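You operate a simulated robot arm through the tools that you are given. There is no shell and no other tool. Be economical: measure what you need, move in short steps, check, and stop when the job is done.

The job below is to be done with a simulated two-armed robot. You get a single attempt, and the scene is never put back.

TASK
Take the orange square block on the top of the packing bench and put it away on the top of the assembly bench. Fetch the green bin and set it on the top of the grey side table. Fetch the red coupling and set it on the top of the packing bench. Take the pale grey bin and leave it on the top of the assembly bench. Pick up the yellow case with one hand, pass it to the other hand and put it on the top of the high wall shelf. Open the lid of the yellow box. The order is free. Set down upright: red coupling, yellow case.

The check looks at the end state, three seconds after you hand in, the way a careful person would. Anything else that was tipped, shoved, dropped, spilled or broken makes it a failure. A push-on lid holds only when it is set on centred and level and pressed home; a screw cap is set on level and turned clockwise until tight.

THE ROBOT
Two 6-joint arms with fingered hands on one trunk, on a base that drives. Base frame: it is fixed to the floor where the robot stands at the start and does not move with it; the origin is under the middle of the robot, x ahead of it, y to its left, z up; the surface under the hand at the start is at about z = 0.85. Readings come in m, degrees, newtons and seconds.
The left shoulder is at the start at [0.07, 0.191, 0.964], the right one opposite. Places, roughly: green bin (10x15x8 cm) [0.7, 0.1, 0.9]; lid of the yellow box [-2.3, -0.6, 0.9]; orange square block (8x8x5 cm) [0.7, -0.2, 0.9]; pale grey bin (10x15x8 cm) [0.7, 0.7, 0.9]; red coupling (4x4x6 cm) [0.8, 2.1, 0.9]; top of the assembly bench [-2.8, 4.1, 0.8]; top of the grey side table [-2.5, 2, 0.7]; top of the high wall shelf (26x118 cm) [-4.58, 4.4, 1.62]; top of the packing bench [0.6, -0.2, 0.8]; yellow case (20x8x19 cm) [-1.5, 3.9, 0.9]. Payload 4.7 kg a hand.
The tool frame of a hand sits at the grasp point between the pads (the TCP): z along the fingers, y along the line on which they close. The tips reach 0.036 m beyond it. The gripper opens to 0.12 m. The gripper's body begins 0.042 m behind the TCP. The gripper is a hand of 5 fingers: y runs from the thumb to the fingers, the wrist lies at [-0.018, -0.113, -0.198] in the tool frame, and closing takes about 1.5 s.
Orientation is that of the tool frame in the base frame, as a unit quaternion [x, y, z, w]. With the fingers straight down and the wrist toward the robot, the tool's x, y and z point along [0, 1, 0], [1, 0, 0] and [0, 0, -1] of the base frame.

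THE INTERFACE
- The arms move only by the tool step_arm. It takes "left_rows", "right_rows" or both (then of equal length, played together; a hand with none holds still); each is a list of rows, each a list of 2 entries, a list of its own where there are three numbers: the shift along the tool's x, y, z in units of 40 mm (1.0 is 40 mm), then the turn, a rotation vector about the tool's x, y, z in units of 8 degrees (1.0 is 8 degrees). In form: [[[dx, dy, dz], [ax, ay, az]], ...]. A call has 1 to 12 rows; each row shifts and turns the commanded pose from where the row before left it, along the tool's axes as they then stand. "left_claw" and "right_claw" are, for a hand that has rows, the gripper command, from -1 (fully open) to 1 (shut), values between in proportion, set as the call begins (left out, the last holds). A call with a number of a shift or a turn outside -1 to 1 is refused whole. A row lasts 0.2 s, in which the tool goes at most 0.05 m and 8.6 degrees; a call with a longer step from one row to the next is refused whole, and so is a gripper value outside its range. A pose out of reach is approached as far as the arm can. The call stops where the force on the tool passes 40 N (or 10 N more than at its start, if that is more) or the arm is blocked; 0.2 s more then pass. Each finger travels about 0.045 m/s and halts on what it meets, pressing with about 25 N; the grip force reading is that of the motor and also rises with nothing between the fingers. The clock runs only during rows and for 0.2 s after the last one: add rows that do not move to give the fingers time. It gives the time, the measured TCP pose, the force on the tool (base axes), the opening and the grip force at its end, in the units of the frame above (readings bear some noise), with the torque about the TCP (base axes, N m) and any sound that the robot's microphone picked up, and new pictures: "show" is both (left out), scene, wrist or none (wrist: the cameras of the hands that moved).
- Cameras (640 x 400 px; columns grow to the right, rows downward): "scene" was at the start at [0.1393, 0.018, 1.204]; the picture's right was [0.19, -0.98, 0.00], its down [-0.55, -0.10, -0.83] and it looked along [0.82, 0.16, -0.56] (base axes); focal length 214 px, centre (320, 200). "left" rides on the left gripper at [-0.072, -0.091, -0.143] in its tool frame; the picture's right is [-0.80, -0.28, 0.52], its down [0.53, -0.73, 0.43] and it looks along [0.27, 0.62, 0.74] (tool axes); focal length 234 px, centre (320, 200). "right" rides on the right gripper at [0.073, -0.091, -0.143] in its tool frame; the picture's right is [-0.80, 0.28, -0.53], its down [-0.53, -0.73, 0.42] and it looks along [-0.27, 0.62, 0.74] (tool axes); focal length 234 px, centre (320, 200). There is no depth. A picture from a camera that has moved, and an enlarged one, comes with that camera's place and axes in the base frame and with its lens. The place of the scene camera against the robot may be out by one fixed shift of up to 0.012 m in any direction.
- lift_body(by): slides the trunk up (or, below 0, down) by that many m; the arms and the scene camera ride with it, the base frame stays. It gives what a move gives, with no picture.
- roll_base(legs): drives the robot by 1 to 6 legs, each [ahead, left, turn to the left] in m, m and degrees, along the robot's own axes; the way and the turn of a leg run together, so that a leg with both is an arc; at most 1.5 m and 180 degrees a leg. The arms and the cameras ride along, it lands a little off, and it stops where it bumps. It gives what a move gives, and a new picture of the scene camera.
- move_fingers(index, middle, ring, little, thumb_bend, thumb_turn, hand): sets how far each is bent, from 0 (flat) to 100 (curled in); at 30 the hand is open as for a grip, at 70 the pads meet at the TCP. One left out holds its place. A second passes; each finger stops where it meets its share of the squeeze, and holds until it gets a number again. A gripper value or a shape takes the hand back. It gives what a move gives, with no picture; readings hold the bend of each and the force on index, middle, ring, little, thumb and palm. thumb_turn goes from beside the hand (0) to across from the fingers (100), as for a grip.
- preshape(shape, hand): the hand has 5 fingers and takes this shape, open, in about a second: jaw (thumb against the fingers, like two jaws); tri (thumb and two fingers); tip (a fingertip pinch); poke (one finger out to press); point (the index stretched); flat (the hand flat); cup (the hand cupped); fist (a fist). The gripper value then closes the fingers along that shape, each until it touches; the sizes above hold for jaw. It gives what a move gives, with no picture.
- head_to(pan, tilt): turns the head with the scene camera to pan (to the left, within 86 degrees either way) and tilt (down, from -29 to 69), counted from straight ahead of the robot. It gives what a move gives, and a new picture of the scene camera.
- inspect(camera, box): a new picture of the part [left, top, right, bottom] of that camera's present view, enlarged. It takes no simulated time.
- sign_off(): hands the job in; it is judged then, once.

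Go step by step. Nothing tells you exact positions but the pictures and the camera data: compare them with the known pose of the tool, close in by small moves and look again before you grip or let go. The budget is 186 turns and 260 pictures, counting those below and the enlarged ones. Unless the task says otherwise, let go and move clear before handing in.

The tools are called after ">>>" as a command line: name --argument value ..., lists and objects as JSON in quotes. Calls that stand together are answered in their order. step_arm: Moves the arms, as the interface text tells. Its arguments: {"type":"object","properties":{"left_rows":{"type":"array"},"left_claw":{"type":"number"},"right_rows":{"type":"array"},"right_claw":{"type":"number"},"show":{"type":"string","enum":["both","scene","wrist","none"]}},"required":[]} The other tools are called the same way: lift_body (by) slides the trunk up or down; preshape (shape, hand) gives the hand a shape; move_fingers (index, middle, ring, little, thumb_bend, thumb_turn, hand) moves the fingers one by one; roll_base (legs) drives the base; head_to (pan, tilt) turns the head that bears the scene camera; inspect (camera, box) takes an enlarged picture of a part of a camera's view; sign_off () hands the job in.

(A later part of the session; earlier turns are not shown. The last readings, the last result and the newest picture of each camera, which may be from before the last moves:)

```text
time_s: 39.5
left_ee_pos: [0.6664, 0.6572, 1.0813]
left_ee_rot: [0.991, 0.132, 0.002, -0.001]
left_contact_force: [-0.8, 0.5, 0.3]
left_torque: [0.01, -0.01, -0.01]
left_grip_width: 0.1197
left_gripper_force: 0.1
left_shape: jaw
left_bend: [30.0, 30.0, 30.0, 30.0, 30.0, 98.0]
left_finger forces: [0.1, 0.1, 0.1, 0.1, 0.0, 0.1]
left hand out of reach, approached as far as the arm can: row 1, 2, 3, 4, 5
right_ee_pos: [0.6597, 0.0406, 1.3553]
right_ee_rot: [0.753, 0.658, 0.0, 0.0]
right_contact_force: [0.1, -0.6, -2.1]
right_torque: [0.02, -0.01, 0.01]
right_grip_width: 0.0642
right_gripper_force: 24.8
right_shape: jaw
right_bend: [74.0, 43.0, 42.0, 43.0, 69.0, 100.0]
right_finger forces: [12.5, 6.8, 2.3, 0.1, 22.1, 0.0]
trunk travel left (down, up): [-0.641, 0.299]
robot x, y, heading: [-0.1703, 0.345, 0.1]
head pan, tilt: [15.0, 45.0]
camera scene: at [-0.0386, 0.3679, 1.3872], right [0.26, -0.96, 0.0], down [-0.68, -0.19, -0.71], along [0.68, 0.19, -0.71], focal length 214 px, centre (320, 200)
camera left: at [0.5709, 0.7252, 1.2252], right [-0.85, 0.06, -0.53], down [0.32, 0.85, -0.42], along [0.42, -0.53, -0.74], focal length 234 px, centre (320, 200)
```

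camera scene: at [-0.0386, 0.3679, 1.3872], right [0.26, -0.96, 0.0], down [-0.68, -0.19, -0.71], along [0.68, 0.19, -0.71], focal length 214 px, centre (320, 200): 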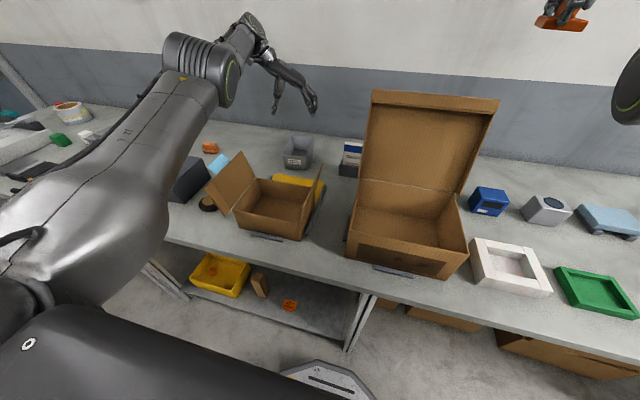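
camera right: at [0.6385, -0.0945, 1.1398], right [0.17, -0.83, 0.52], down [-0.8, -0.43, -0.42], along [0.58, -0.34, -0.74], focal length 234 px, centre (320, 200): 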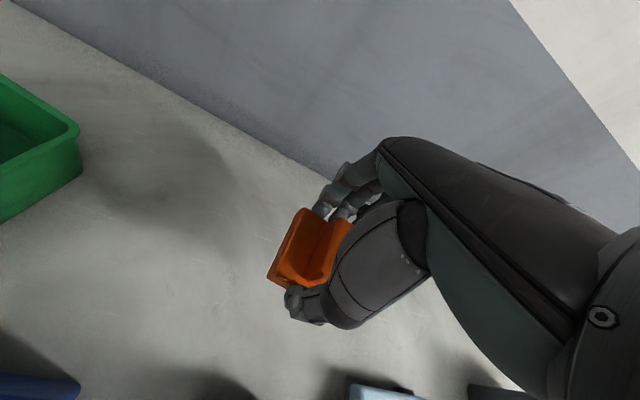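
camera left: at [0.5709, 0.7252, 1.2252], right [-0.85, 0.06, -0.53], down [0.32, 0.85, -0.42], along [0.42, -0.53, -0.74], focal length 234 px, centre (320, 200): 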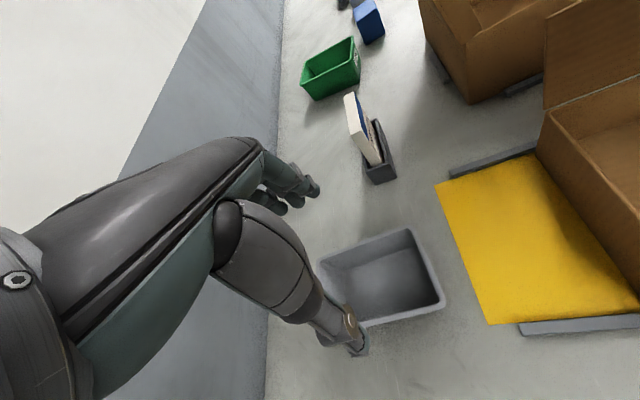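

The bin centre refines to about (0.674, 0.657), yaw 6.5°. I finish the turn and come down closer, then check.

>>> step_arm --left_rows '[[[0.1, 0, 0], [0, 0, 0.53]], [[0.1, 0, 0], [0, 0, 0.53]], [[0, 0, 1], [0, 0, 0]], [[0, 0, 1], [0, 0, 0]], [[0, 0, 0], [0, 0, 0]]]' --show "wrist"

```text
time_s: 40.7
left_ee_pos: [0.6543, 0.6557, 0.996]
left_ee_rot: [0.998, 0.057, 0.001, 0.0]
left_contact_force: [0.5, -0.3, 0.1]
left_torque: [0.01, 0.0, 0.02]
left_grip_width: 0.1197
left_gripper_force: 0.0
left_shape: jaw
left_bend: [30.0, 30.0, 30.0, 30.0, 30.0, 98.0]
left_finger forces: [0.1, 0.1, 0.0, 0.0, 0.1, 0.0]
left hand out of reach, approached as far as the arm can: row 1, 2, 3
right_ee_pos: [0.6595, 0.0401, 1.3569]
right_ee_rot: [0.752, 0.659, 0.0, 0.0]
right_contact_force: [-0.1, -0.6, -2.1]
right_torque: [0.0, -0.05, -0.01]
right_grip_width: 0.0641
right_gripper_force: 24.9
right_shape: jaw
right_bend: [74.0, 43.0, 42.0, 43.0, 69.0, 100.0]
right_finger forces: [12.5, 6.8, 2.2, 0.0, 22.1, 0.1]
trunk travel left (down, up): [-0.641, 0.299]
robot x, y, heading: [-0.1684, 0.3453, 0.0]
head pan, tilt: [15.0, 45.0]
camera left: at [0.5705, 0.7384, 1.1405], right [-0.83, 0.19, -0.53], down [0.45, 0.79, -0.42], along [0.34, -0.59, -0.74], focal length 234 px, centre (320, 200)
```

left: 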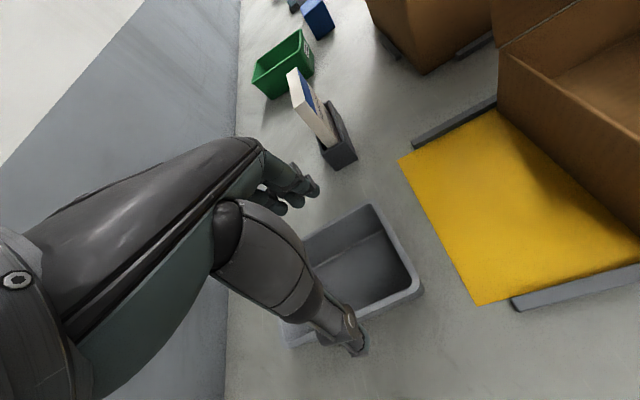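

Fingers and thumb line up on both sides of the bin (centre y 0.658). I descend in small steps to the grip height.

>>> step_arm --left_rows '[[[0.1, -0.05, 0.6], [0, 0, 0]], [[0.1, 0, 0.6], [0, 0, 0]], [[0, 0, 0.5], [0, 0, 0]], [[0, 0, 0.5], [0, 0, 0]], [[0, 0, 0], [0, 0, 0]]]'

>>> inspect --camera "scene" --box '[230, 90, 390, 190]'

```text
time_s: 41.9
left_ee_pos: [0.653, 0.6561, 0.9092]
left_ee_rot: [0.998, 0.058, 0.004, 0.0]
left_contact_force: [0.7, -0.1, 8.8]
left_torque: [0.01, 0.08, 0.0]
left_grip_width: 0.1199
left_gripper_force: 0.1
left_shape: jaw
left_bend: [29.0, 30.0, 30.0, 30.0, 28.0, 98.0]
left_finger forces: [4.6, 0.1, 0.1, 0.2, 4.5, 0.0]
left hand out of reach, approached as far as the arm can: row 2
right_ee_pos: [0.659, 0.0392, 1.3562]
right_ee_rot: [0.753, 0.658, -0.001, -0.001]
right_contact_force: [0.1, 0.0, -3.3]
right_torque: [0.03, -0.01, 0.01]
right_grip_width: 0.0641
right_gripper_force: 25.2
right_shape: jaw
right_bend: [74.0, 43.0, 42.0, 43.0, 69.0, 100.0]
right_finger forces: [12.7, 6.8, 2.1, 0.1, 22.2, 0.0]
trunk travel left (down, up): [-0.641, 0.299]
robot x, y, heading: [-0.1688, 0.3459, 0.3]
head pan, tilt: [15.0, 45.0]
camera scene: at [-0.0387, 0.3675, 1.3873], right [0.26, -0.96, 0.0], down [-0.68, -0.19, -0.71], along [0.68, 0.19, -0.71], focal length 214 px, centre (320, 200)
camera left: at [0.5683, 0.7394, 1.0541], right [-0.83, 0.18, -0.53], down [0.45, 0.79, -0.42], along [0.34, -0.58, -0.74], focal length 234 px, centre (320, 200)
```

scene: 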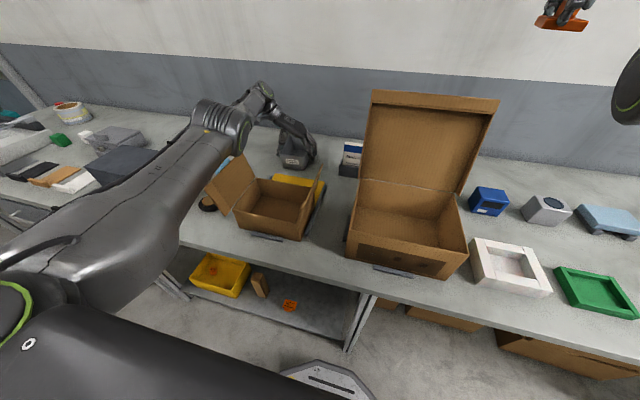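
left: 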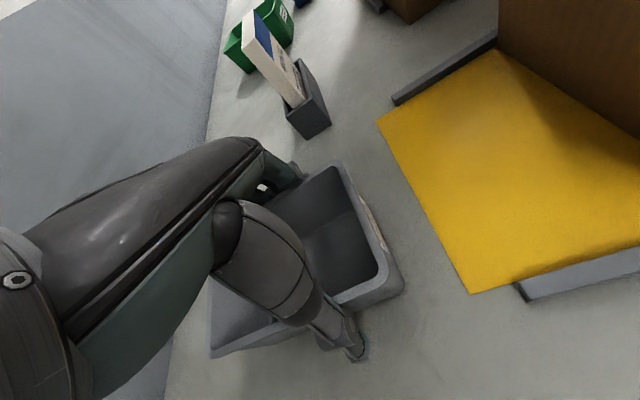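

```text
4.00 times, centred on (310, 140) of scene
camera zoom: at [-0.0387, 0.3675, 1.3873], right [0.26, -0.96, 0.0], down [-0.68, -0.19, -0.71], along [0.68, 0.19, -0.71], focal length 858 px, centre (360, 440)
```

zoom: 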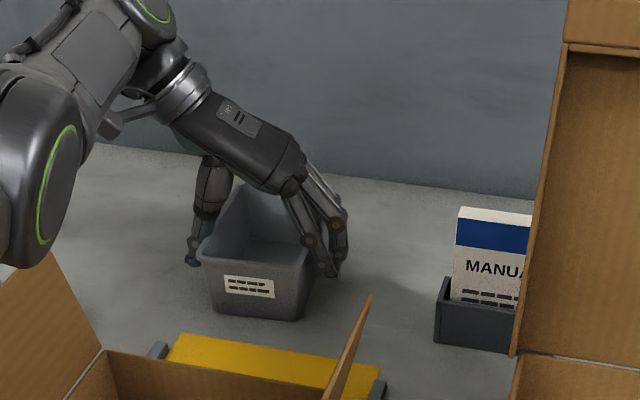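

Thumb and index straddle the rim snugly. I close the left hand.

>>> step_arm --left_rows '[[[0, 0, 0], [0, 0, 0]], [[0, 0, 0], [0, 0, 0]], [[0, 0, 0], [0, 0, 0]], [[0, 0, 0], [0, 0, 0]], [[0, 0, 0], [0, 0, 0]], [[0, 0, 0], [0, 0, 0]], [[0, 0, 0], [0, 0, 0]]]' --left_claw 1 --show "none"

>>> step_arm --left_rows '[[[0, 0, -0.4], [0, 0, 0]], [[0, 0, -0.6], [0, 0, 0]], [[0, 0, -0.6], [0, 0, 0]], [[0, 0, 0], [0, 0, 0]]]'

```text
time_s: 43.5
left_ee_pos: [0.6519, 0.6563, 0.9101]
left_ee_rot: [0.998, 0.057, 0.002, 0.0]
left_contact_force: [0.4, -0.4, 5.8]
left_torque: [-0.28, -0.31, -0.11]
left_grip_width: 0.0919
left_gripper_force: 24.9
left_shape: jaw
left_bend: [27.0, 36.0, 33.0, 30.0, 52.0, 98.0]
left_finger forces: [20.6, 11.9, 3.3, 2.4, 38.3, 0.0]
right_ee_pos: [0.659, 0.0408, 1.3569]
right_ee_rot: [0.752, 0.659, 0.0, 0.0]
right_contact_force: [0.7, -0.2, -3.3]
right_torque: [0.07, 0.02, -0.02]
right_grip_width: 0.064
right_gripper_force: 25.3
right_shape: jaw
right_bend: [74.0, 43.0, 42.0, 43.0, 69.0, 100.0]
right_finger forces: [12.6, 6.7, 2.2, 0.0, 22.1, 0.0]
trunk travel left (down, up): [-0.641, 0.299]
robot x, y, heading: [-0.168, 0.3435, 0.2]
head pan, tilt: [15.0, 45.0]
```

```text
time_s: 44.5
left_ee_pos: [0.655, 0.6583, 0.9721]
left_ee_rot: [0.998, 0.058, 0.002, -0.001]
left_contact_force: [-0.1, 0.0, -1.0]
left_torque: [-0.01, 0.0, -0.03]
left_grip_width: 0.0917
left_gripper_force: 25.2
left_shape: jaw
left_bend: [27.0, 36.0, 33.0, 31.0, 52.0, 98.0]
left_finger forces: [20.7, 12.2, 3.1, 1.6, 38.1, 0.0]
right_ee_pos: [0.6614, 0.0414, 1.3559]
right_ee_rot: [0.753, 0.658, 0.0, 0.001]
right_contact_force: [0.5, 0.9, -3.1]
right_torque: [0.04, -0.02, -0.01]
right_grip_width: 0.0642
right_gripper_force: 24.9
right_shape: jaw
right_bend: [74.0, 43.0, 42.0, 43.0, 69.0, 100.0]
right_finger forces: [12.6, 6.8, 2.2, 0.1, 22.2, 0.0]
trunk travel left (down, up): [-0.641, 0.299]
robot x, y, heading: [-0.1685, 0.3479, 0.3]
head pan, tilt: [15.0, 45.0]
camera scene: at [-0.0372, 0.3682, 1.387], right [0.26, -0.96, 0.0], down [-0.68, -0.19, -0.71], along [0.68, 0.19, -0.71], focal length 214 px, centre (320, 200)
camera left: at [0.5718, 0.7406, 1.1157], right [-0.83, 0.18, -0.53], down [0.44, 0.79, -0.42], along [0.34, -0.58, -0.74], focal length 234 px, centre (320, 200)
```

scene: 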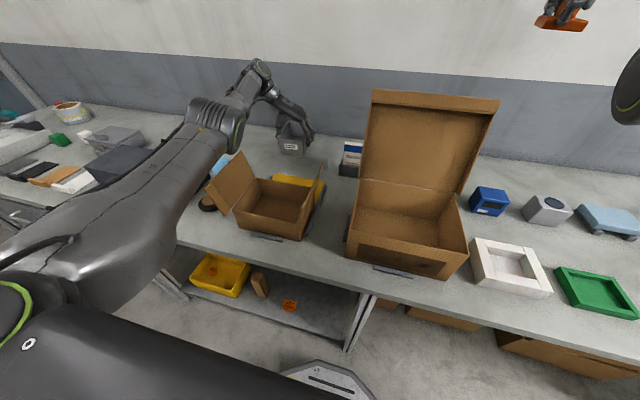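
left: 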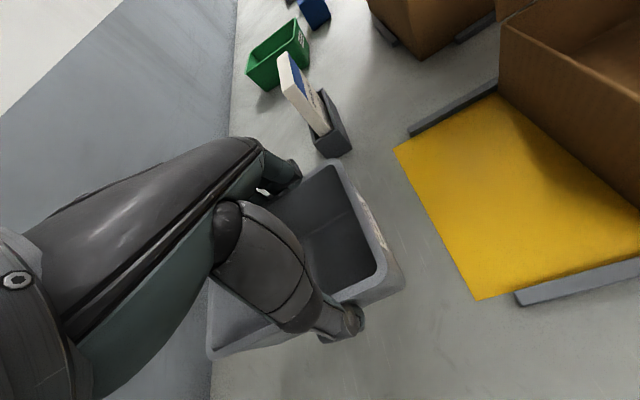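

The grey bin hangs level in the left hand. I lift the trunk to clear everything, back away, and look around for the way to the assembly bench.

>>> lift_body --by 0.25

>>> roll_base --legs '[[-0.85, 0, 0]]'

>>> head_to --pan 80 --tilt 22

```text
time_s: 47.0
left_ee_pos: [0.6561, 0.657, 1.2216]
left_ee_rot: [0.998, 0.058, 0.001, -0.001]
left_contact_force: [0.2, -0.4, -0.6]
left_torque: [-0.02, 0.02, -0.02]
left_grip_width: 0.0919
left_gripper_force: 25.0
left_shape: jaw
left_bend: [27.0, 36.0, 33.0, 31.0, 52.0, 98.0]
left_finger forces: [20.6, 12.1, 3.1, 1.7, 38.1, 0.0]
right_ee_pos: [0.6602, 0.0402, 1.6051]
right_ee_rot: [0.752, 0.659, 0.0, 0.0]
right_contact_force: [0.3, -0.1, -3.3]
right_torque: [0.02, 0.03, 0.02]
right_grip_width: 0.064
right_gripper_force: 25.0
right_shape: jaw
right_bend: [74.0, 43.0, 42.0, 43.0, 69.0, 100.0]
right_finger forces: [12.6, 6.9, 2.3, 0.0, 22.1, 0.0]
trunk travel left (down, up): [-0.891, 0.049]
robot x, y, heading: [-0.1668, 0.3452, 0.1]
head pan, tilt: [15.0, 45.0]
```

```text
time_s: 50.0
left_ee_pos: [0.1546, 0.6572, 1.2235]
left_ee_rot: [0.998, 0.059, 0.002, 0.0]
left_contact_force: [-2.1, -0.2, -0.1]
left_torque: [-0.03, -0.06, 0.02]
left_grip_width: 0.0918
left_gripper_force: 25.1
left_shape: jaw
left_bend: [27.0, 36.0, 33.0, 31.0, 52.0, 98.0]
left_finger forces: [20.7, 12.1, 3.1, 1.6, 38.1, 0.1]
right_ee_pos: [0.159, 0.0389, 1.6082]
right_ee_rot: [0.753, 0.658, -0.001, 0.0]
right_contact_force: [-1.1, 0.0, -1.6]
right_torque: [0.0, -0.1, -0.03]
right_grip_width: 0.064
right_gripper_force: 24.7
right_shape: jaw
right_bend: [74.0, 43.0, 42.0, 43.0, 69.0, 100.0]
right_finger forces: [12.5, 6.8, 2.5, 0.1, 22.4, 0.0]
trunk travel left (down, up): [-0.891, 0.049]
robot x, y, heading: [-0.6622, 0.342, 0.3]
head pan, tilt: [15.0, 45.0]
stopped in leg 1: the robot was blocked; the commanded pose is now the measured one
camera scene: at [-0.5387, 0.366, 1.6377], right [0.26, -0.96, 0.0], down [-0.68, -0.19, -0.71], along [0.68, 0.19, -0.7], focal length 214 px, centre (320, 200)
```

scene: 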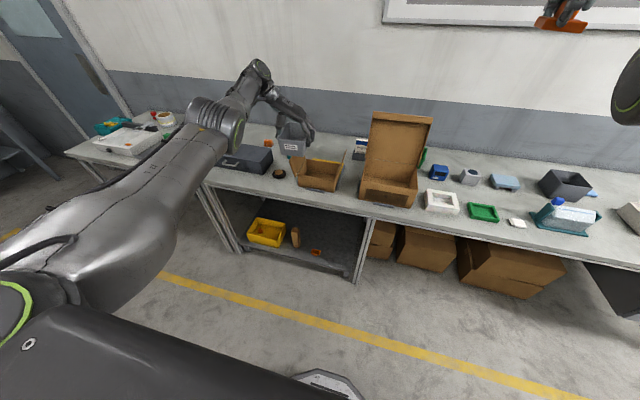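

```text
time_s: 51.4
left_ee_pos: [0.1589, 0.6573, 1.2216]
left_ee_rot: [0.998, 0.06, 0.001, 0.0]
left_contact_force: [-0.1, -1.3, -0.8]
left_torque: [0.02, 0.0, 0.02]
left_grip_width: 0.0917
left_gripper_force: 25.2
left_shape: jaw
left_bend: [27.0, 36.0, 33.0, 31.0, 52.0, 98.0]
left_finger forces: [20.6, 12.1, 3.1, 1.7, 38.1, 0.1]
right_ee_pos: [0.1646, 0.0383, 1.6042]
right_ee_rot: [0.752, 0.659, -0.001, 0.0]
right_contact_force: [-0.2, -0.3, -2.0]
right_torque: [0.0, -0.04, -0.04]
right_grip_width: 0.0643
right_gripper_force: 25.1
right_shape: jaw
right_bend: [74.0, 43.0, 42.0, 43.0, 69.0, 100.0]
right_finger forces: [12.7, 6.8, 2.4, 0.1, 22.4, 0.0]
trunk travel left (down, up): [-0.891, 0.049]
robot x, y, heading: [-0.6631, 0.3414, 0.1]
head pan, tilt: [80.0, 22.0]
camera scene: at [-0.5969, 0.436, 1.6726], right [0.99, -0.17, 0.0], down [-0.06, -0.37, -0.93], along [0.16, 0.91, -0.37], focal length 214 px, centre (320, 200)
```

scene: 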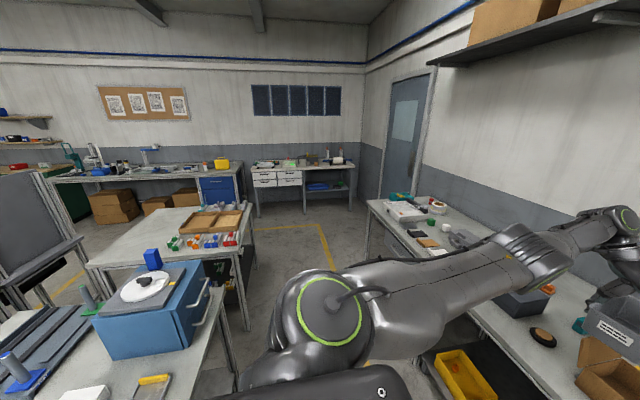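

The base touched a table behind at x ≈ -0.9. The way is the aisle along +y between the benches: I move to its middle, turn left and drive up it.

>>> roll_base --legs '[[0.28, 0, 0], [0, 0, 90]]'

>>> head_to --pan 0 --tilt 22

>>> head_to --pan 60 --tilt 25

```text
time_s: 57.3
left_ee_pos: [-0.7038, 1.1666, 1.2205]
left_ee_rot: [0.662, 0.75, -0.001, -0.001]
left_contact_force: [0.2, -0.9, 0.0]
left_torque: [-0.02, -0.04, -0.02]
left_grip_width: 0.0919
left_gripper_force: 24.7
left_shape: jaw
left_bend: [27.0, 36.0, 33.0, 31.0, 52.0, 98.0]
left_finger forces: [20.0, 12.1, 3.0, 1.6, 37.1, 0.0]
right_ee_pos: [-0.0858, 1.177, 1.6024]
right_ee_rot: [0.063, 0.998, -0.001, 0.0]
right_contact_force: [0.1, 0.7, -2.9]
right_torque: [0.01, 0.03, -0.04]
right_grip_width: 0.0635
right_gripper_force: 24.5
right_shape: jaw
right_bend: [74.0, 43.0, 44.0, 43.0, 69.0, 100.0]
right_finger forces: [12.5, 6.4, 5.5, 0.0, 21.5, 0.1]
trunk travel left (down, up): [-0.891, 0.049]
robot x, y, heading: [-0.3848, 0.3458, 90.4]
head pan, tilt: [80.0, 22.0]
camera scene: at [-0.4751, 0.4126, 1.6726], right [0.16, 0.99, 0.0], down [0.37, -0.06, -0.93], along [-0.91, 0.15, -0.37], focal length 214 px, centre (320, 200)
```

scene: 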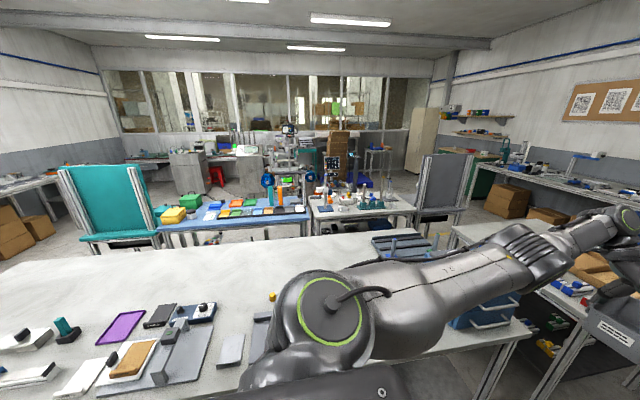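

```text
time_s: 58.9
left_ee_pos: [-0.7039, 1.1659, 1.2196]
left_ee_rot: [0.662, 0.75, 0.0, 0.001]
left_contact_force: [-0.4, 1.1, -1.5]
left_torque: [0.02, -0.01, -0.03]
left_grip_width: 0.0919
left_gripper_force: 24.8
left_shape: jaw
left_bend: [27.0, 36.0, 33.0, 31.0, 52.0, 98.0]
left_finger forces: [20.0, 12.0, 3.0, 1.6, 37.1, 0.0]
right_ee_pos: [-0.0858, 1.176, 1.6041]
right_ee_rot: [0.062, 0.998, -0.001, 0.0]
right_contact_force: [0.0, -0.3, -2.5]
right_torque: [-0.04, 0.0, -0.04]
right_grip_width: 0.0632
right_gripper_force: 25.1
right_shape: jaw
right_bend: [74.0, 43.0, 44.0, 43.0, 69.0, 100.0]
right_finger forces: [12.6, 6.3, 5.4, 0.0, 21.7, 0.1]
trunk travel left (down, up): [-0.891, 0.049]
robot x, y, heading: [-0.3808, 0.3449, 90.6]
head pan, tilt: [0.0, 22.0]
camera scene: at [-0.3852, 0.4902, 1.6725], right [1.0, 0.01, 0.0], down [0.0, -0.38, -0.93], along [-0.01, 0.93, -0.38], focal length 214 px, centre (320, 200)
```

scene: 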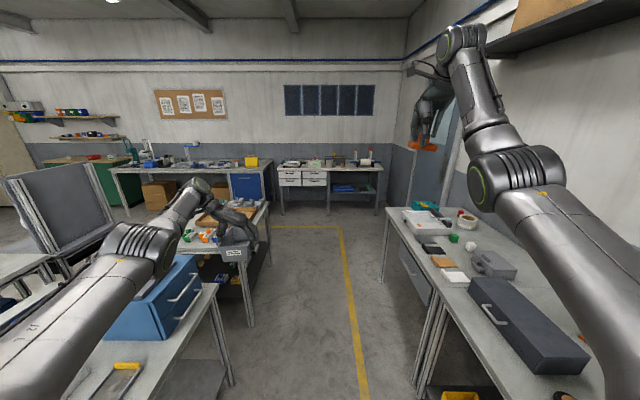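

```text
time_s: 60.2
left_ee_pos: [-0.7034, 1.1668, 1.2209]
left_ee_rot: [0.661, 0.75, 0.0, 0.0]
left_contact_force: [0.1, 0.2, -1.1]
left_torque: [-0.01, -0.03, 0.0]
left_grip_width: 0.0918
left_gripper_force: 25.7
left_shape: jaw
left_bend: [27.0, 36.0, 33.0, 31.0, 52.0, 98.0]
left_finger forces: [20.1, 11.9, 3.1, 1.6, 37.1, 0.1]
right_ee_pos: [-0.086, 1.1778, 1.6032]
right_ee_rot: [0.063, 0.998, -0.001, 0.0]
right_contact_force: [0.2, 0.2, -2.3]
right_torque: [-0.01, 0.02, -0.02]
right_grip_width: 0.0633
right_gripper_force: 24.9
right_shape: jaw
right_bend: [74.0, 43.0, 44.0, 43.0, 69.0, 100.0]
right_finger forces: [12.6, 6.3, 5.5, 0.1, 21.7, 0.0]
trunk travel left (down, up): [-0.891, 0.049]
robot x, y, heading: [-0.3897, 0.3449, 90.7]
head pan, tilt: [60.0, 25.0]
camera scene: at [-0.4644, 0.4427, 1.6677], right [0.49, 0.87, 0.0], down [0.37, -0.21, -0.91], along [-0.79, 0.45, -0.42], focal length 214 px, centre (320, 200)
```

scene: 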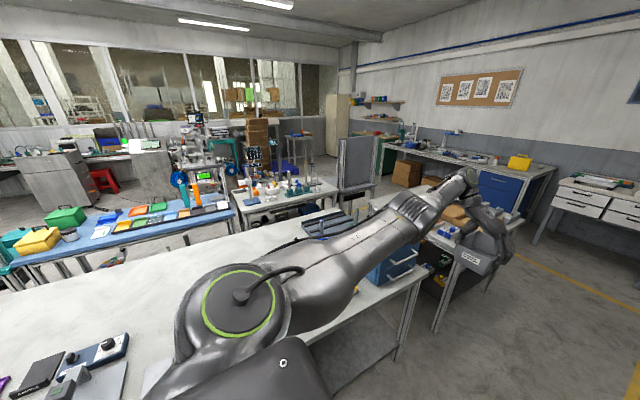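

The aisle is clear; the far benches' front edge is at about y 3.6, with the yellow case at x ≈ -1.5. I drive 2.4 m up the aisle and look.

>>> roll_base --legs '[[1.4, 0, 0], [1.0, 0, 0]]'

>>> head_to --pan 35 --tilt 25

```text
time_s: 71.9
left_ee_pos: [-0.733, 3.5609, 1.2191]
left_ee_rot: [0.663, 0.749, 0.0, -0.001]
left_contact_force: [-0.5, -0.2, -0.2]
left_torque: [-0.02, -0.02, 0.0]
left_grip_width: 0.0918
left_gripper_force: 25.2
left_shape: jaw
left_bend: [27.0, 36.0, 33.0, 31.0, 52.0, 98.0]
left_finger forces: [20.0, 12.1, 3.0, 1.7, 37.1, 0.1]
right_ee_pos: [-0.1156, 3.57, 1.6049]
right_ee_rot: [0.064, 0.998, -0.002, 0.0]
right_contact_force: [-0.1, 0.2, -2.0]
right_torque: [0.05, -0.01, 0.03]
right_grip_width: 0.0635
right_gripper_force: 25.0
right_shape: jaw
right_bend: [74.0, 43.0, 44.0, 43.0, 69.0, 100.0]
right_finger forces: [12.5, 6.3, 5.3, 0.0, 21.7, 0.0]
trunk travel left (down, up): [-0.891, 0.049]
robot x, y, heading: [-0.4144, 2.7432, 90.3]
head pan, tilt: [60.0, 25.0]
camera scene: at [-0.4943, 2.8359, 1.6678], right [0.49, 0.87, 0.0], down [0.37, -0.21, -0.91], along [-0.79, 0.45, -0.42], focal length 214 px, centre (320, 200)
```

scene: 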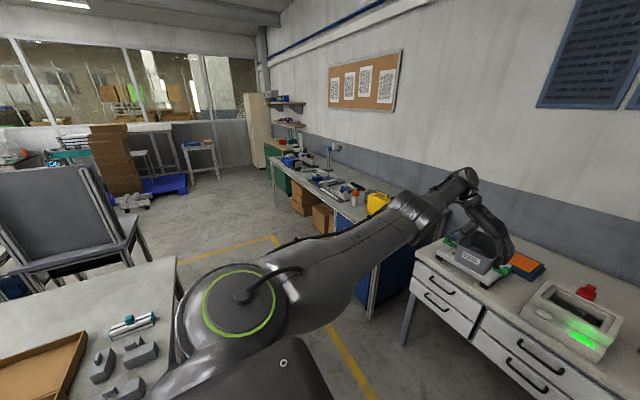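

```text
time_s: 72.8
left_ee_pos: [-0.7336, 3.562, 1.2206]
left_ee_rot: [0.663, 0.749, 0.001, 0.0]
left_contact_force: [-0.7, -0.3, -0.7]
left_torque: [-0.02, -0.01, -0.02]
left_grip_width: 0.0919
left_gripper_force: 25.5
left_shape: jaw
left_bend: [27.0, 36.0, 33.0, 31.0, 52.0, 98.0]
left_finger forces: [20.1, 12.0, 3.1, 1.7, 37.0, 0.0]
right_ee_pos: [-0.1158, 3.5717, 1.603]
right_ee_rot: [0.063, 0.998, -0.001, 0.0]
right_contact_force: [-0.7, -0.1, -3.6]
right_torque: [0.0, 0.02, 0.02]
right_grip_width: 0.0633
right_gripper_force: 25.3
right_shape: jaw
right_bend: [74.0, 43.0, 44.0, 43.0, 69.0, 100.0]
right_finger forces: [12.6, 6.4, 5.3, 0.1, 21.7, 0.1]
trunk travel left (down, up): [-0.891, 0.049]
robot x, y, heading: [-0.4204, 2.7392, 90.7]
head pan, tilt: [35.0, 25.0]
camera scene: at [-0.4677, 2.8674, 1.6676], right [0.81, 0.58, 0.0], down [0.25, -0.34, -0.91], along [-0.53, 0.74, -0.42], focal length 214 px, centre (320, 200)
```

scene: 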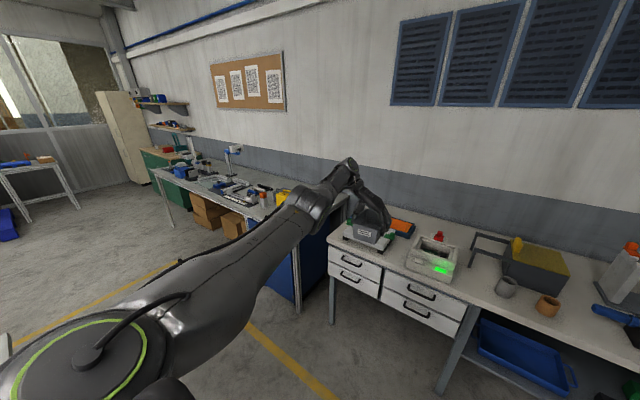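

The assembly bench (front edge y ≈ 3.6) lies to the left. I raise the left hand a bit for clearance, then shift along the bench toward it.

>>> step_arm --left_rows '[[[0, 0, -0.8], [0, 0, 0]], [[0, 0, -0.8], [0, 0, 0]], [[0, 0, -0.8], [0, 0, 0]], [[0, 0, -0.8], [0, 0, 0]]]' --show "none"

>>> roll_base --legs '[[0.22, 0.3, 0], [0, 1.0, 0]]'

>>> head_to --pan 15 --tilt 35

```text
time_s: 73.8
left_ee_pos: [-0.7316, 3.5534, 1.3461]
left_ee_rot: [0.663, 0.748, -0.001, 0.0]
left_contact_force: [-0.3, -0.7, -0.6]
left_torque: [-0.01, -0.02, 0.0]
left_grip_width: 0.0918
left_gripper_force: 25.2
left_shape: jaw
left_bend: [27.0, 36.0, 33.0, 31.0, 52.0, 98.0]
left_finger forces: [20.0, 12.0, 3.0, 1.5, 37.2, 0.0]
left hand out of reach, approached as far as the arm can: row 3
right_ee_pos: [-0.1157, 3.5697, 1.6038]
right_ee_rot: [0.063, 0.998, -0.002, 0.0]
right_contact_force: [-0.3, -1.4, -2.3]
right_torque: [-0.02, 0.03, -0.04]
right_grip_width: 0.0635
right_gripper_force: 24.6
right_shape: jaw
right_bend: [74.0, 43.0, 44.0, 43.0, 69.0, 100.0]
right_finger forces: [12.6, 6.3, 5.2, 0.0, 21.7, 0.0]
trunk travel left (down, up): [-0.891, 0.049]
robot x, y, heading: [-0.4171, 2.7403, 90.7]
head pan, tilt: [35.0, 25.0]
```

```text
time_s: 80.9
left_ee_pos: [-2.036, 3.7498, 1.346]
left_ee_rot: [0.657, 0.754, 0.0, -0.002]
left_contact_force: [-0.1, 0.1, -0.2]
left_torque: [-0.05, 0.04, 0.03]
left_grip_width: 0.0919
left_gripper_force: 25.4
left_shape: jaw
left_bend: [27.0, 36.0, 33.0, 31.0, 52.0, 98.0]
left_finger forces: [20.0, 12.1, 3.0, 1.5, 37.2, 0.1]
right_ee_pos: [-1.4204, 3.7733, 1.6028]
right_ee_rot: [0.056, 0.998, -0.002, 0.0]
right_contact_force: [0.0, -0.2, -3.0]
right_torque: [-0.02, 0.06, -0.01]
right_grip_width: 0.0634
right_gripper_force: 25.4
right_shape: jaw
right_bend: [74.0, 43.0, 44.0, 43.0, 69.0, 100.0]
right_finger forces: [12.5, 6.3, 5.2, 0.1, 21.7, 0.0]
trunk travel left (down, up): [-0.891, 0.049]
robot x, y, heading: [-1.7078, 2.9349, 91.5]
head pan, tilt: [35.0, 25.0]
camera scene: at [-1.7617, 3.0651, 1.6677], right [0.8, 0.59, 0.0], down [0.25, -0.34, -0.91], along [-0.54, 0.73, -0.42], focal length 214 px, centre (320, 200)
```

scene: 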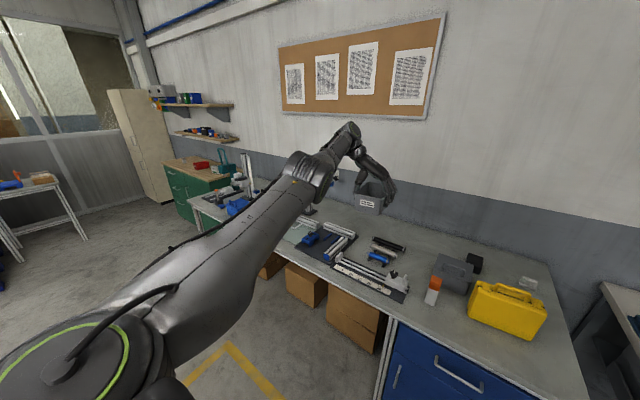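

```text
time_s: 81.8
left_ee_pos: [-2.0383, 3.7485, 1.3463]
left_ee_rot: [0.657, 0.754, -0.001, -0.001]
left_contact_force: [0.1, 0.5, -0.8]
left_torque: [-0.03, 0.0, 0.02]
left_grip_width: 0.092
left_gripper_force: 24.6
left_shape: jaw
left_bend: [27.0, 36.0, 33.0, 31.0, 52.0, 98.0]
left_finger forces: [20.1, 12.1, 3.1, 1.5, 37.2, 0.0]
right_ee_pos: [-1.4219, 3.7752, 1.603]
right_ee_rot: [0.056, 0.998, -0.002, 0.0]
right_contact_force: [-0.7, 0.4, -1.3]
right_torque: [0.03, 0.05, 0.0]
right_grip_width: 0.0634
right_gripper_force: 25.0
right_shape: jaw
right_bend: [74.0, 43.0, 44.0, 43.0, 69.0, 100.0]
right_finger forces: [12.7, 6.3, 5.3, 0.1, 21.7, 0.1]
trunk travel left (down, up): [-0.891, 0.049]
robot x, y, heading: [-1.7087, 2.9389, 91.5]
head pan, tilt: [15.0, 35.0]
camera scene: at [-1.7336, 3.0754, 1.6519], right [0.96, 0.28, 0.0], down [0.16, -0.55, -0.82], along [-0.23, 0.79, -0.57], focal length 214 px, centre (320, 200)
```

scene: 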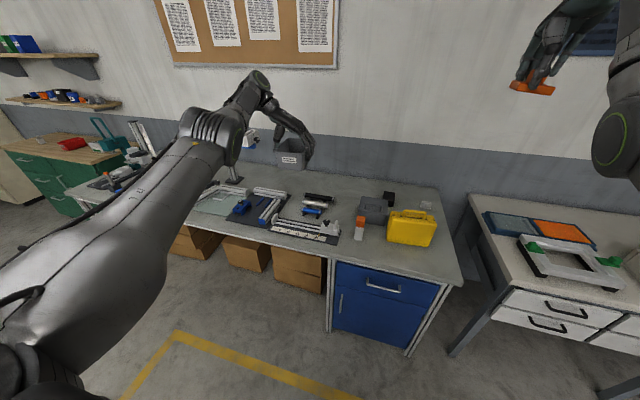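

The bench surface is at y 3.73–4.6; a free strip lies behind the tools around x -2.4…-1.9, y 4.2–4.5. I move in so the left hand is above it.

>>> roll_base --legs '[[0.5, 0.2, -1.5]]'

>>> head_to --pan 20 --tilt 50

>>> inspect --camera "left" --box '[0, 0, 640, 400]'

```text
time_s: 84.9
left_ee_pos: [-2.2155, 4.2621, 1.3486]
left_ee_rot: [0.668, 0.744, -0.001, -0.001]
left_contact_force: [-0.5, -1.4, -0.9]
left_torque: [0.0, 0.0, 0.0]
left_grip_width: 0.0918
left_gripper_force: 25.0
left_shape: jaw
left_bend: [27.0, 36.0, 33.0, 31.0, 52.0, 98.0]
left_finger forces: [20.1, 12.1, 3.1, 1.6, 37.1, 0.0]
right_ee_pos: [-1.6006, 4.267, 1.6051]
right_ee_rot: [0.072, 0.997, -0.001, -0.001]
right_contact_force: [0.0, 0.1, -2.2]
right_torque: [0.03, 0.01, 0.01]
right_grip_width: 0.0631
right_gripper_force: 24.4
right_shape: jaw
right_bend: [74.0, 43.0, 44.0, 43.0, 69.0, 100.0]
right_finger forces: [12.6, 6.3, 5.3, 0.1, 21.7, 0.0]
trunk travel left (down, up): [-0.891, 0.049]
robot x, y, heading: [-1.9203, 3.4436, 89.4]
head pan, tilt: [15.0, 35.0]
camera scene: at [-1.9334, 3.5785, 1.6521], right [0.97, 0.25, 0.0], down [0.14, -0.55, -0.82], along [-0.21, 0.79, -0.57], focal length 214 px, centre (320, 200)
```

scene: 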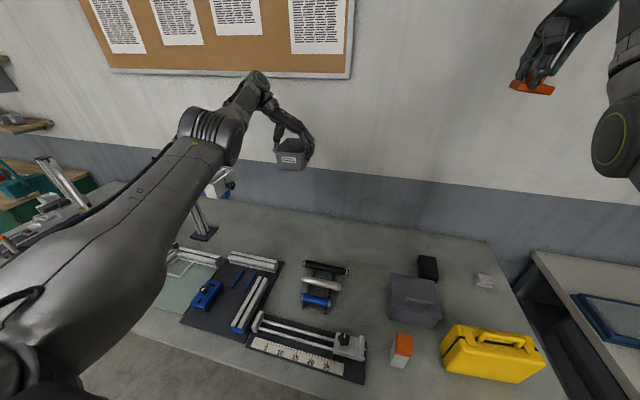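

```text
time_s: 85.7
left_ee_pos: [-2.2162, 4.2624, 1.3476]
left_ee_rot: [0.668, 0.744, 0.0, -0.002]
left_contact_force: [0.6, 0.0, -1.0]
left_torque: [-0.05, -0.01, 0.02]
left_grip_width: 0.0915
left_gripper_force: 24.8
left_shape: jaw
left_bend: [27.0, 36.0, 33.0, 31.0, 52.0, 98.0]
left_finger forces: [20.0, 12.2, 3.2, 1.6, 37.2, 0.0]
right_ee_pos: [-1.6005, 4.2703, 1.6038]
right_ee_rot: [0.072, 0.997, -0.002, 0.0]
right_contact_force: [-0.2, 0.7, -2.5]
right_torque: [0.0, 0.03, 0.03]
right_grip_width: 0.0635
right_gripper_force: 24.7
right_shape: jaw
right_bend: [74.0, 43.0, 44.0, 43.0, 69.0, 100.0]
right_finger forces: [12.5, 6.2, 5.1, 0.1, 21.7, 0.0]
trunk travel left (down, up): [-0.891, 0.049]
robot x, y, heading: [-1.9146, 3.4502, 89.8]
head pan, tilt: [20.0, 50.0]
camera scene: at [-1.9379, 3.5682, 1.6302], right [0.94, 0.34, 0.0], down [0.26, -0.72, -0.64], along [-0.22, 0.61, -0.77], focal length 214 px, centre (320, 200)
```

scene: 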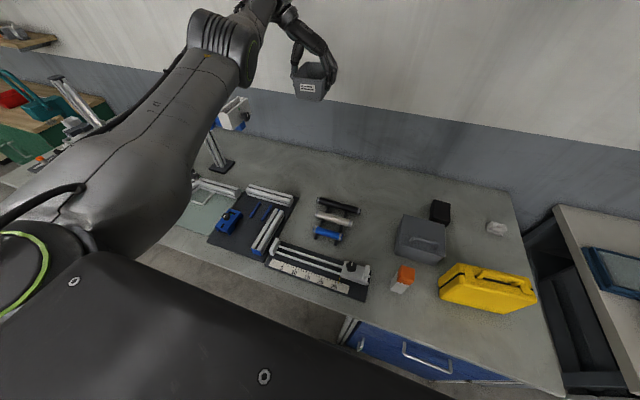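

```text
1.00 times, centred on (320, 200) of left (not enlarged: the box is as wide or as high as the picture)
camera zoom: at [-2.2998, 4.1824, 1.4905], right [-0.19, -0.83, -0.53], down [-0.79, 0.45, -0.42], along [0.59, 0.33, -0.74], focal length 234 px, centre (320, 200)
```

zoom: 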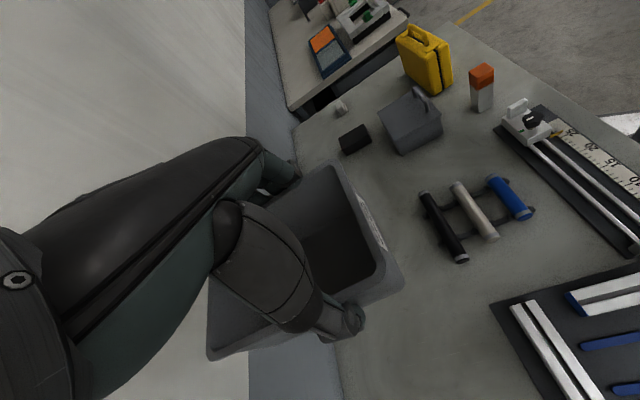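

The spot I want is around (-2.38, 4.31), left of the black handles. I shift the base and lower the trunk.

>>> roll_base --legs '[[0.05, 0.16, 0]]'

>>> lift_body --by -0.25

>>> step_arm --left_rows '[[[0, 0, 0.6], [0, 0, 0]], [[0, 0, 0.8], [0, 0, 0]], [[0, 0, 0.8], [0, 0, 0]], [[0, 0, 0], [0, 0, 0]]]'

```text
time_s: 87.1
left_ee_pos: [-2.3711, 4.3144, 1.3477]
left_ee_rot: [0.67, 0.742, -0.001, -0.001]
left_contact_force: [0.1, 0.8, 0.4]
left_torque: [0.02, 0.05, 0.0]
left_grip_width: 0.0916
left_gripper_force: 25.5
left_shape: jaw
left_bend: [27.0, 36.0, 33.0, 31.0, 52.0, 98.0]
left_finger forces: [20.1, 12.1, 3.1, 1.6, 37.3, 0.0]
right_ee_pos: [-1.7544, 4.3186, 1.6034]
right_ee_rot: [0.074, 0.997, -0.001, -0.001]
right_contact_force: [-0.4, 0.0, -3.1]
right_torque: [0.0, 0.04, -0.02]
right_grip_width: 0.0634
right_gripper_force: 24.8
right_shape: jaw
right_bend: [74.0, 43.0, 44.0, 43.0, 69.0, 100.0]
right_finger forces: [12.6, 6.4, 5.2, 0.0, 21.8, 0.0]
trunk travel left (down, up): [-0.891, 0.049]
robot x, y, heading: [-2.0738, 3.4925, 89.4]
head pan, tilt: [20.0, 50.0]
camera scene: at [-2.0936, 3.6177, 1.6303], right [0.94, 0.33, 0.0], down [0.25, -0.72, -0.64], along [-0.22, 0.61, -0.77], focal length 214 px, centre (320, 200)
```

scene: 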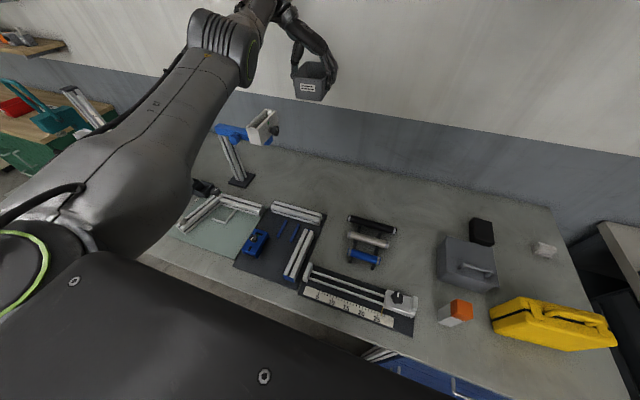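

```text
time_s: 89.7
left_ee_pos: [-2.373, 4.3159, 1.0965]
left_ee_rot: [0.67, 0.743, 0.001, -0.001]
left_contact_force: [0.2, 0.7, -0.6]
left_torque: [-0.03, -0.01, -0.01]
left_grip_width: 0.0917
left_gripper_force: 25.0
left_shape: jaw
left_bend: [27.0, 36.0, 33.0, 31.0, 52.0, 98.0]
left_finger forces: [20.0, 12.1, 3.1, 1.5, 37.1, 0.0]
right_ee_pos: [-1.7574, 4.3174, 1.3535]
right_ee_rot: [0.074, 0.997, -0.002, 0.0]
right_contact_force: [-0.5, -0.2, -2.4]
right_torque: [0.01, 0.01, 0.0]
right_grip_width: 0.0633
right_gripper_force: 25.3
right_shape: jaw
right_bend: [74.0, 43.0, 44.0, 43.0, 69.0, 100.0]
right_finger forces: [12.6, 6.3, 5.1, 0.0, 21.7, 0.1]
trunk travel left (down, up): [-0.641, 0.299]
robot x, y, heading: [-2.076, 3.4953, 89.3]
head pan, tilt: [20.0, 50.0]
```

```text
time_s: 90.9
left_ee_pos: [-2.3287, 4.3255, 1.0142]
left_ee_rot: [0.689, 0.724, 0.003, -0.002]
left_contact_force: [0.9, -0.1, -0.2]
left_torque: [-0.03, 0.04, -0.01]
left_grip_width: 0.0917
left_gripper_force: 24.9
left_shape: jaw
left_bend: [27.0, 36.0, 33.0, 31.0, 52.0, 98.0]
left_finger forces: [20.0, 12.1, 3.2, 1.7, 37.2, 0.1]
right_ee_pos: [-1.7339, 4.3128, 1.3533]
right_ee_rot: [0.085, 0.996, 0.0, -0.002]
right_contact_force: [-1.3, -0.7, -1.7]
right_torque: [-0.03, -0.16, -0.02]
right_grip_width: 0.0635
right_gripper_force: 25.1
right_shape: jaw
right_bend: [74.0, 44.0, 44.0, 43.0, 69.0, 100.0]
right_finger forces: [12.6, 6.2, 4.7, 0.0, 21.7, 0.0]
trunk travel left (down, up): [-0.641, 0.299]
robot x, y, heading: [-2.0711, 3.5018, 87.9]
head pan, tilt: [20.0, 50.0]
stopped in row 4 (left hand): the arm was blocked; the commanded pose is now the measured one
camera scene: at [-2.0882, 3.6201, 1.3802], right [0.95, 0.31, 0.0], down [0.23, -0.73, -0.64], along [-0.2, 0.61, -0.76], focal length 214 px, centre (320, 200)
camera left: at [-2.4164, 4.2467, 1.1584], right [-0.24, -0.81, -0.53], down [-0.76, 0.5, -0.42], along [0.61, 0.3, -0.73], focal length 234 px, centre (320, 200)
```

scene: 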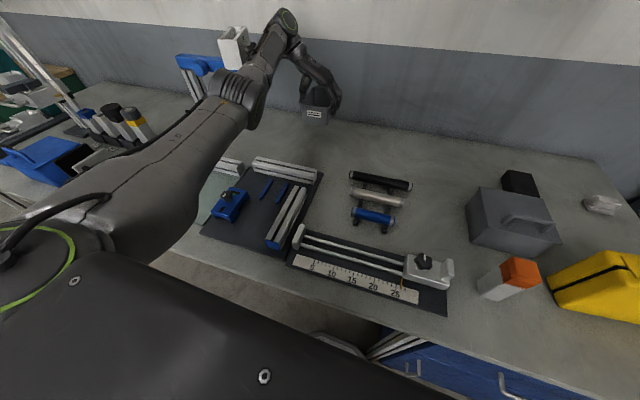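
left: 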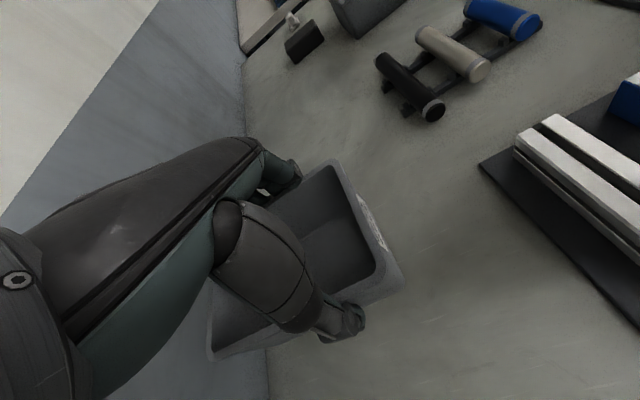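

The arm was blocked: the forearm seems to touch the lamp stand. I look closely before retreating.

>>> inspect --camera "scene" --box '[130, 0, 370, 150]'

>>> head_to --pan 40 --tilt 20

```text
2.67 times, centred on (250, 75) of scene
camera zoom: at [-2.0882, 3.6201, 1.3802], right [0.95, 0.31, 0.0], down [0.23, -0.73, -0.64], along [-0.2, 0.61, -0.76], focal length 572 px, centre (507, 533)
```

zoom: 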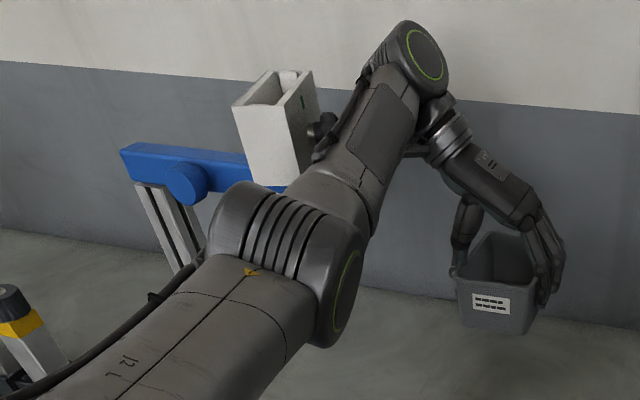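

```text
time_s: 91.8
left_ee_pos: [-2.3306, 4.3243, 1.0097]
left_ee_rot: [0.687, 0.727, -0.001, -0.003]
left_contact_force: [-0.2, -0.9, 0.0]
left_torque: [-0.03, -0.01, 0.01]
left_grip_width: 0.0916
left_gripper_force: 24.8
left_shape: jaw
left_bend: [27.0, 36.0, 33.0, 31.0, 52.0, 98.0]
left_finger forces: [19.9, 11.9, 3.2, 1.8, 37.2, 0.0]
right_ee_pos: [-1.7265, 4.3148, 1.3514]
right_ee_rot: [0.086, 0.996, -0.002, -0.005]
right_contact_force: [0.4, -0.8, -3.0]
right_torque: [-0.01, 0.02, -0.02]
right_grip_width: 0.0633
right_gripper_force: 25.1
right_shape: jaw
right_bend: [74.0, 44.0, 44.0, 43.0, 69.0, 100.0]
right_finger forces: [12.7, 6.3, 4.9, 0.0, 21.7, 0.0]
trunk travel left (down, up): [-0.641, 0.299]
robot x, y, heading: [-2.0689, 3.4981, 88.2]
head pan, tilt: [40.0, 20.0]
camera scene: at [-2.1155, 3.6218, 1.4262], right [0.79, 0.62, -0.01], down [0.2, -0.27, -0.94], along [-0.58, 0.74, -0.34], focal length 214 px, centre (320, 200)
```

scene: 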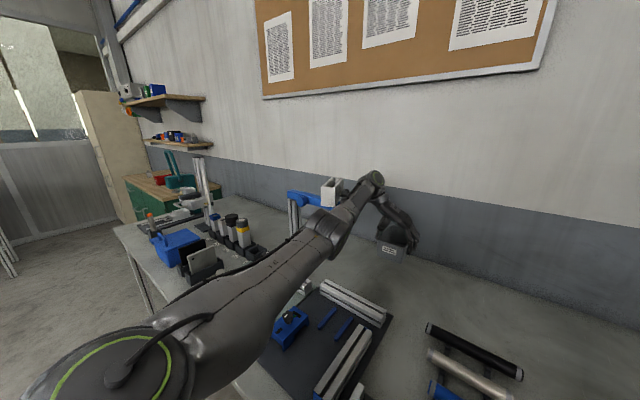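

The stand still stands; my forearm leans on its arm. I raise straight up, shift right, and check that the stand did not move.

>>> lift_body --by 0.2

>>> roll_base --legs '[[0, -0.13, 1.5]]'

```text
time_s: 94.0
left_ee_pos: [-2.3489, 4.3238, 1.2089]
left_ee_rot: [0.683, 0.731, 0.002, 0.001]
left_contact_force: [0.0, 0.2, -2.2]
left_torque: [-0.03, -0.02, -0.02]
left_grip_width: 0.0917
left_gripper_force: 25.2
left_shape: jaw
left_bend: [27.0, 36.0, 33.0, 31.0, 52.0, 98.0]
left_finger forces: [19.9, 12.3, 3.2, 1.7, 37.3, 0.1]
right_ee_pos: [-1.7454, 4.3173, 1.5536]
right_ee_rot: [0.083, 0.997, -0.002, 0.0]
right_contact_force: [0.0, 0.3, -2.7]
right_torque: [0.0, 0.01, -0.02]
right_grip_width: 0.0634
right_gripper_force: 25.2
right_shape: jaw
right_bend: [74.0, 44.0, 44.0, 43.0, 69.0, 100.0]
right_finger forces: [12.7, 6.4, 4.8, 0.0, 21.8, 0.0]
trunk travel left (down, up): [-0.841, 0.099]
robot x, y, heading: [-2.0765, 3.4984, 88.5]
head pan, tilt: [40.0, 20.0]
```

```text
time_s: 95.3
left_ee_pos: [-2.2631, 4.2964, 1.208]
left_ee_rot: [0.667, 0.745, 0.002, 0.001]
left_contact_force: [0.4, 0.1, -0.5]
left_torque: [-0.07, 0.04, -0.05]
left_grip_width: 0.0916
left_gripper_force: 24.9
left_shape: jaw
left_bend: [27.0, 36.0, 33.0, 31.0, 52.0, 98.0]
left_finger forces: [20.1, 12.2, 3.1, 1.7, 37.2, 0.0]
right_ee_pos: [-1.6576, 4.3148, 1.5514]
right_ee_rot: [0.062, 0.998, -0.003, 0.0]
right_contact_force: [1.2, -0.8, -2.7]
right_torque: [-0.01, 0.03, -0.02]
right_grip_width: 0.0634
right_gripper_force: 24.8
right_shape: jaw
right_bend: [74.0, 44.0, 44.0, 43.0, 69.0, 100.0]
right_finger forces: [12.7, 6.5, 3.9, 0.0, 22.0, 0.0]
trunk travel left (down, up): [-0.841, 0.099]
robot x, y, heading: [-1.9553, 3.4803, 91.0]
head pan, tilt: [40.0, 20.0]
camera scene: at [-2.014, 3.6047, 1.6256], right [0.76, 0.65, 0.0], down [0.22, -0.26, -0.94], along [-0.62, 0.71, -0.34], focal length 214 px, centre (320, 200)
```

scene: 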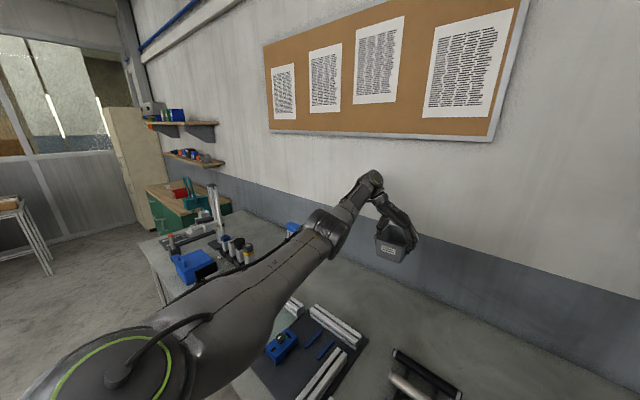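

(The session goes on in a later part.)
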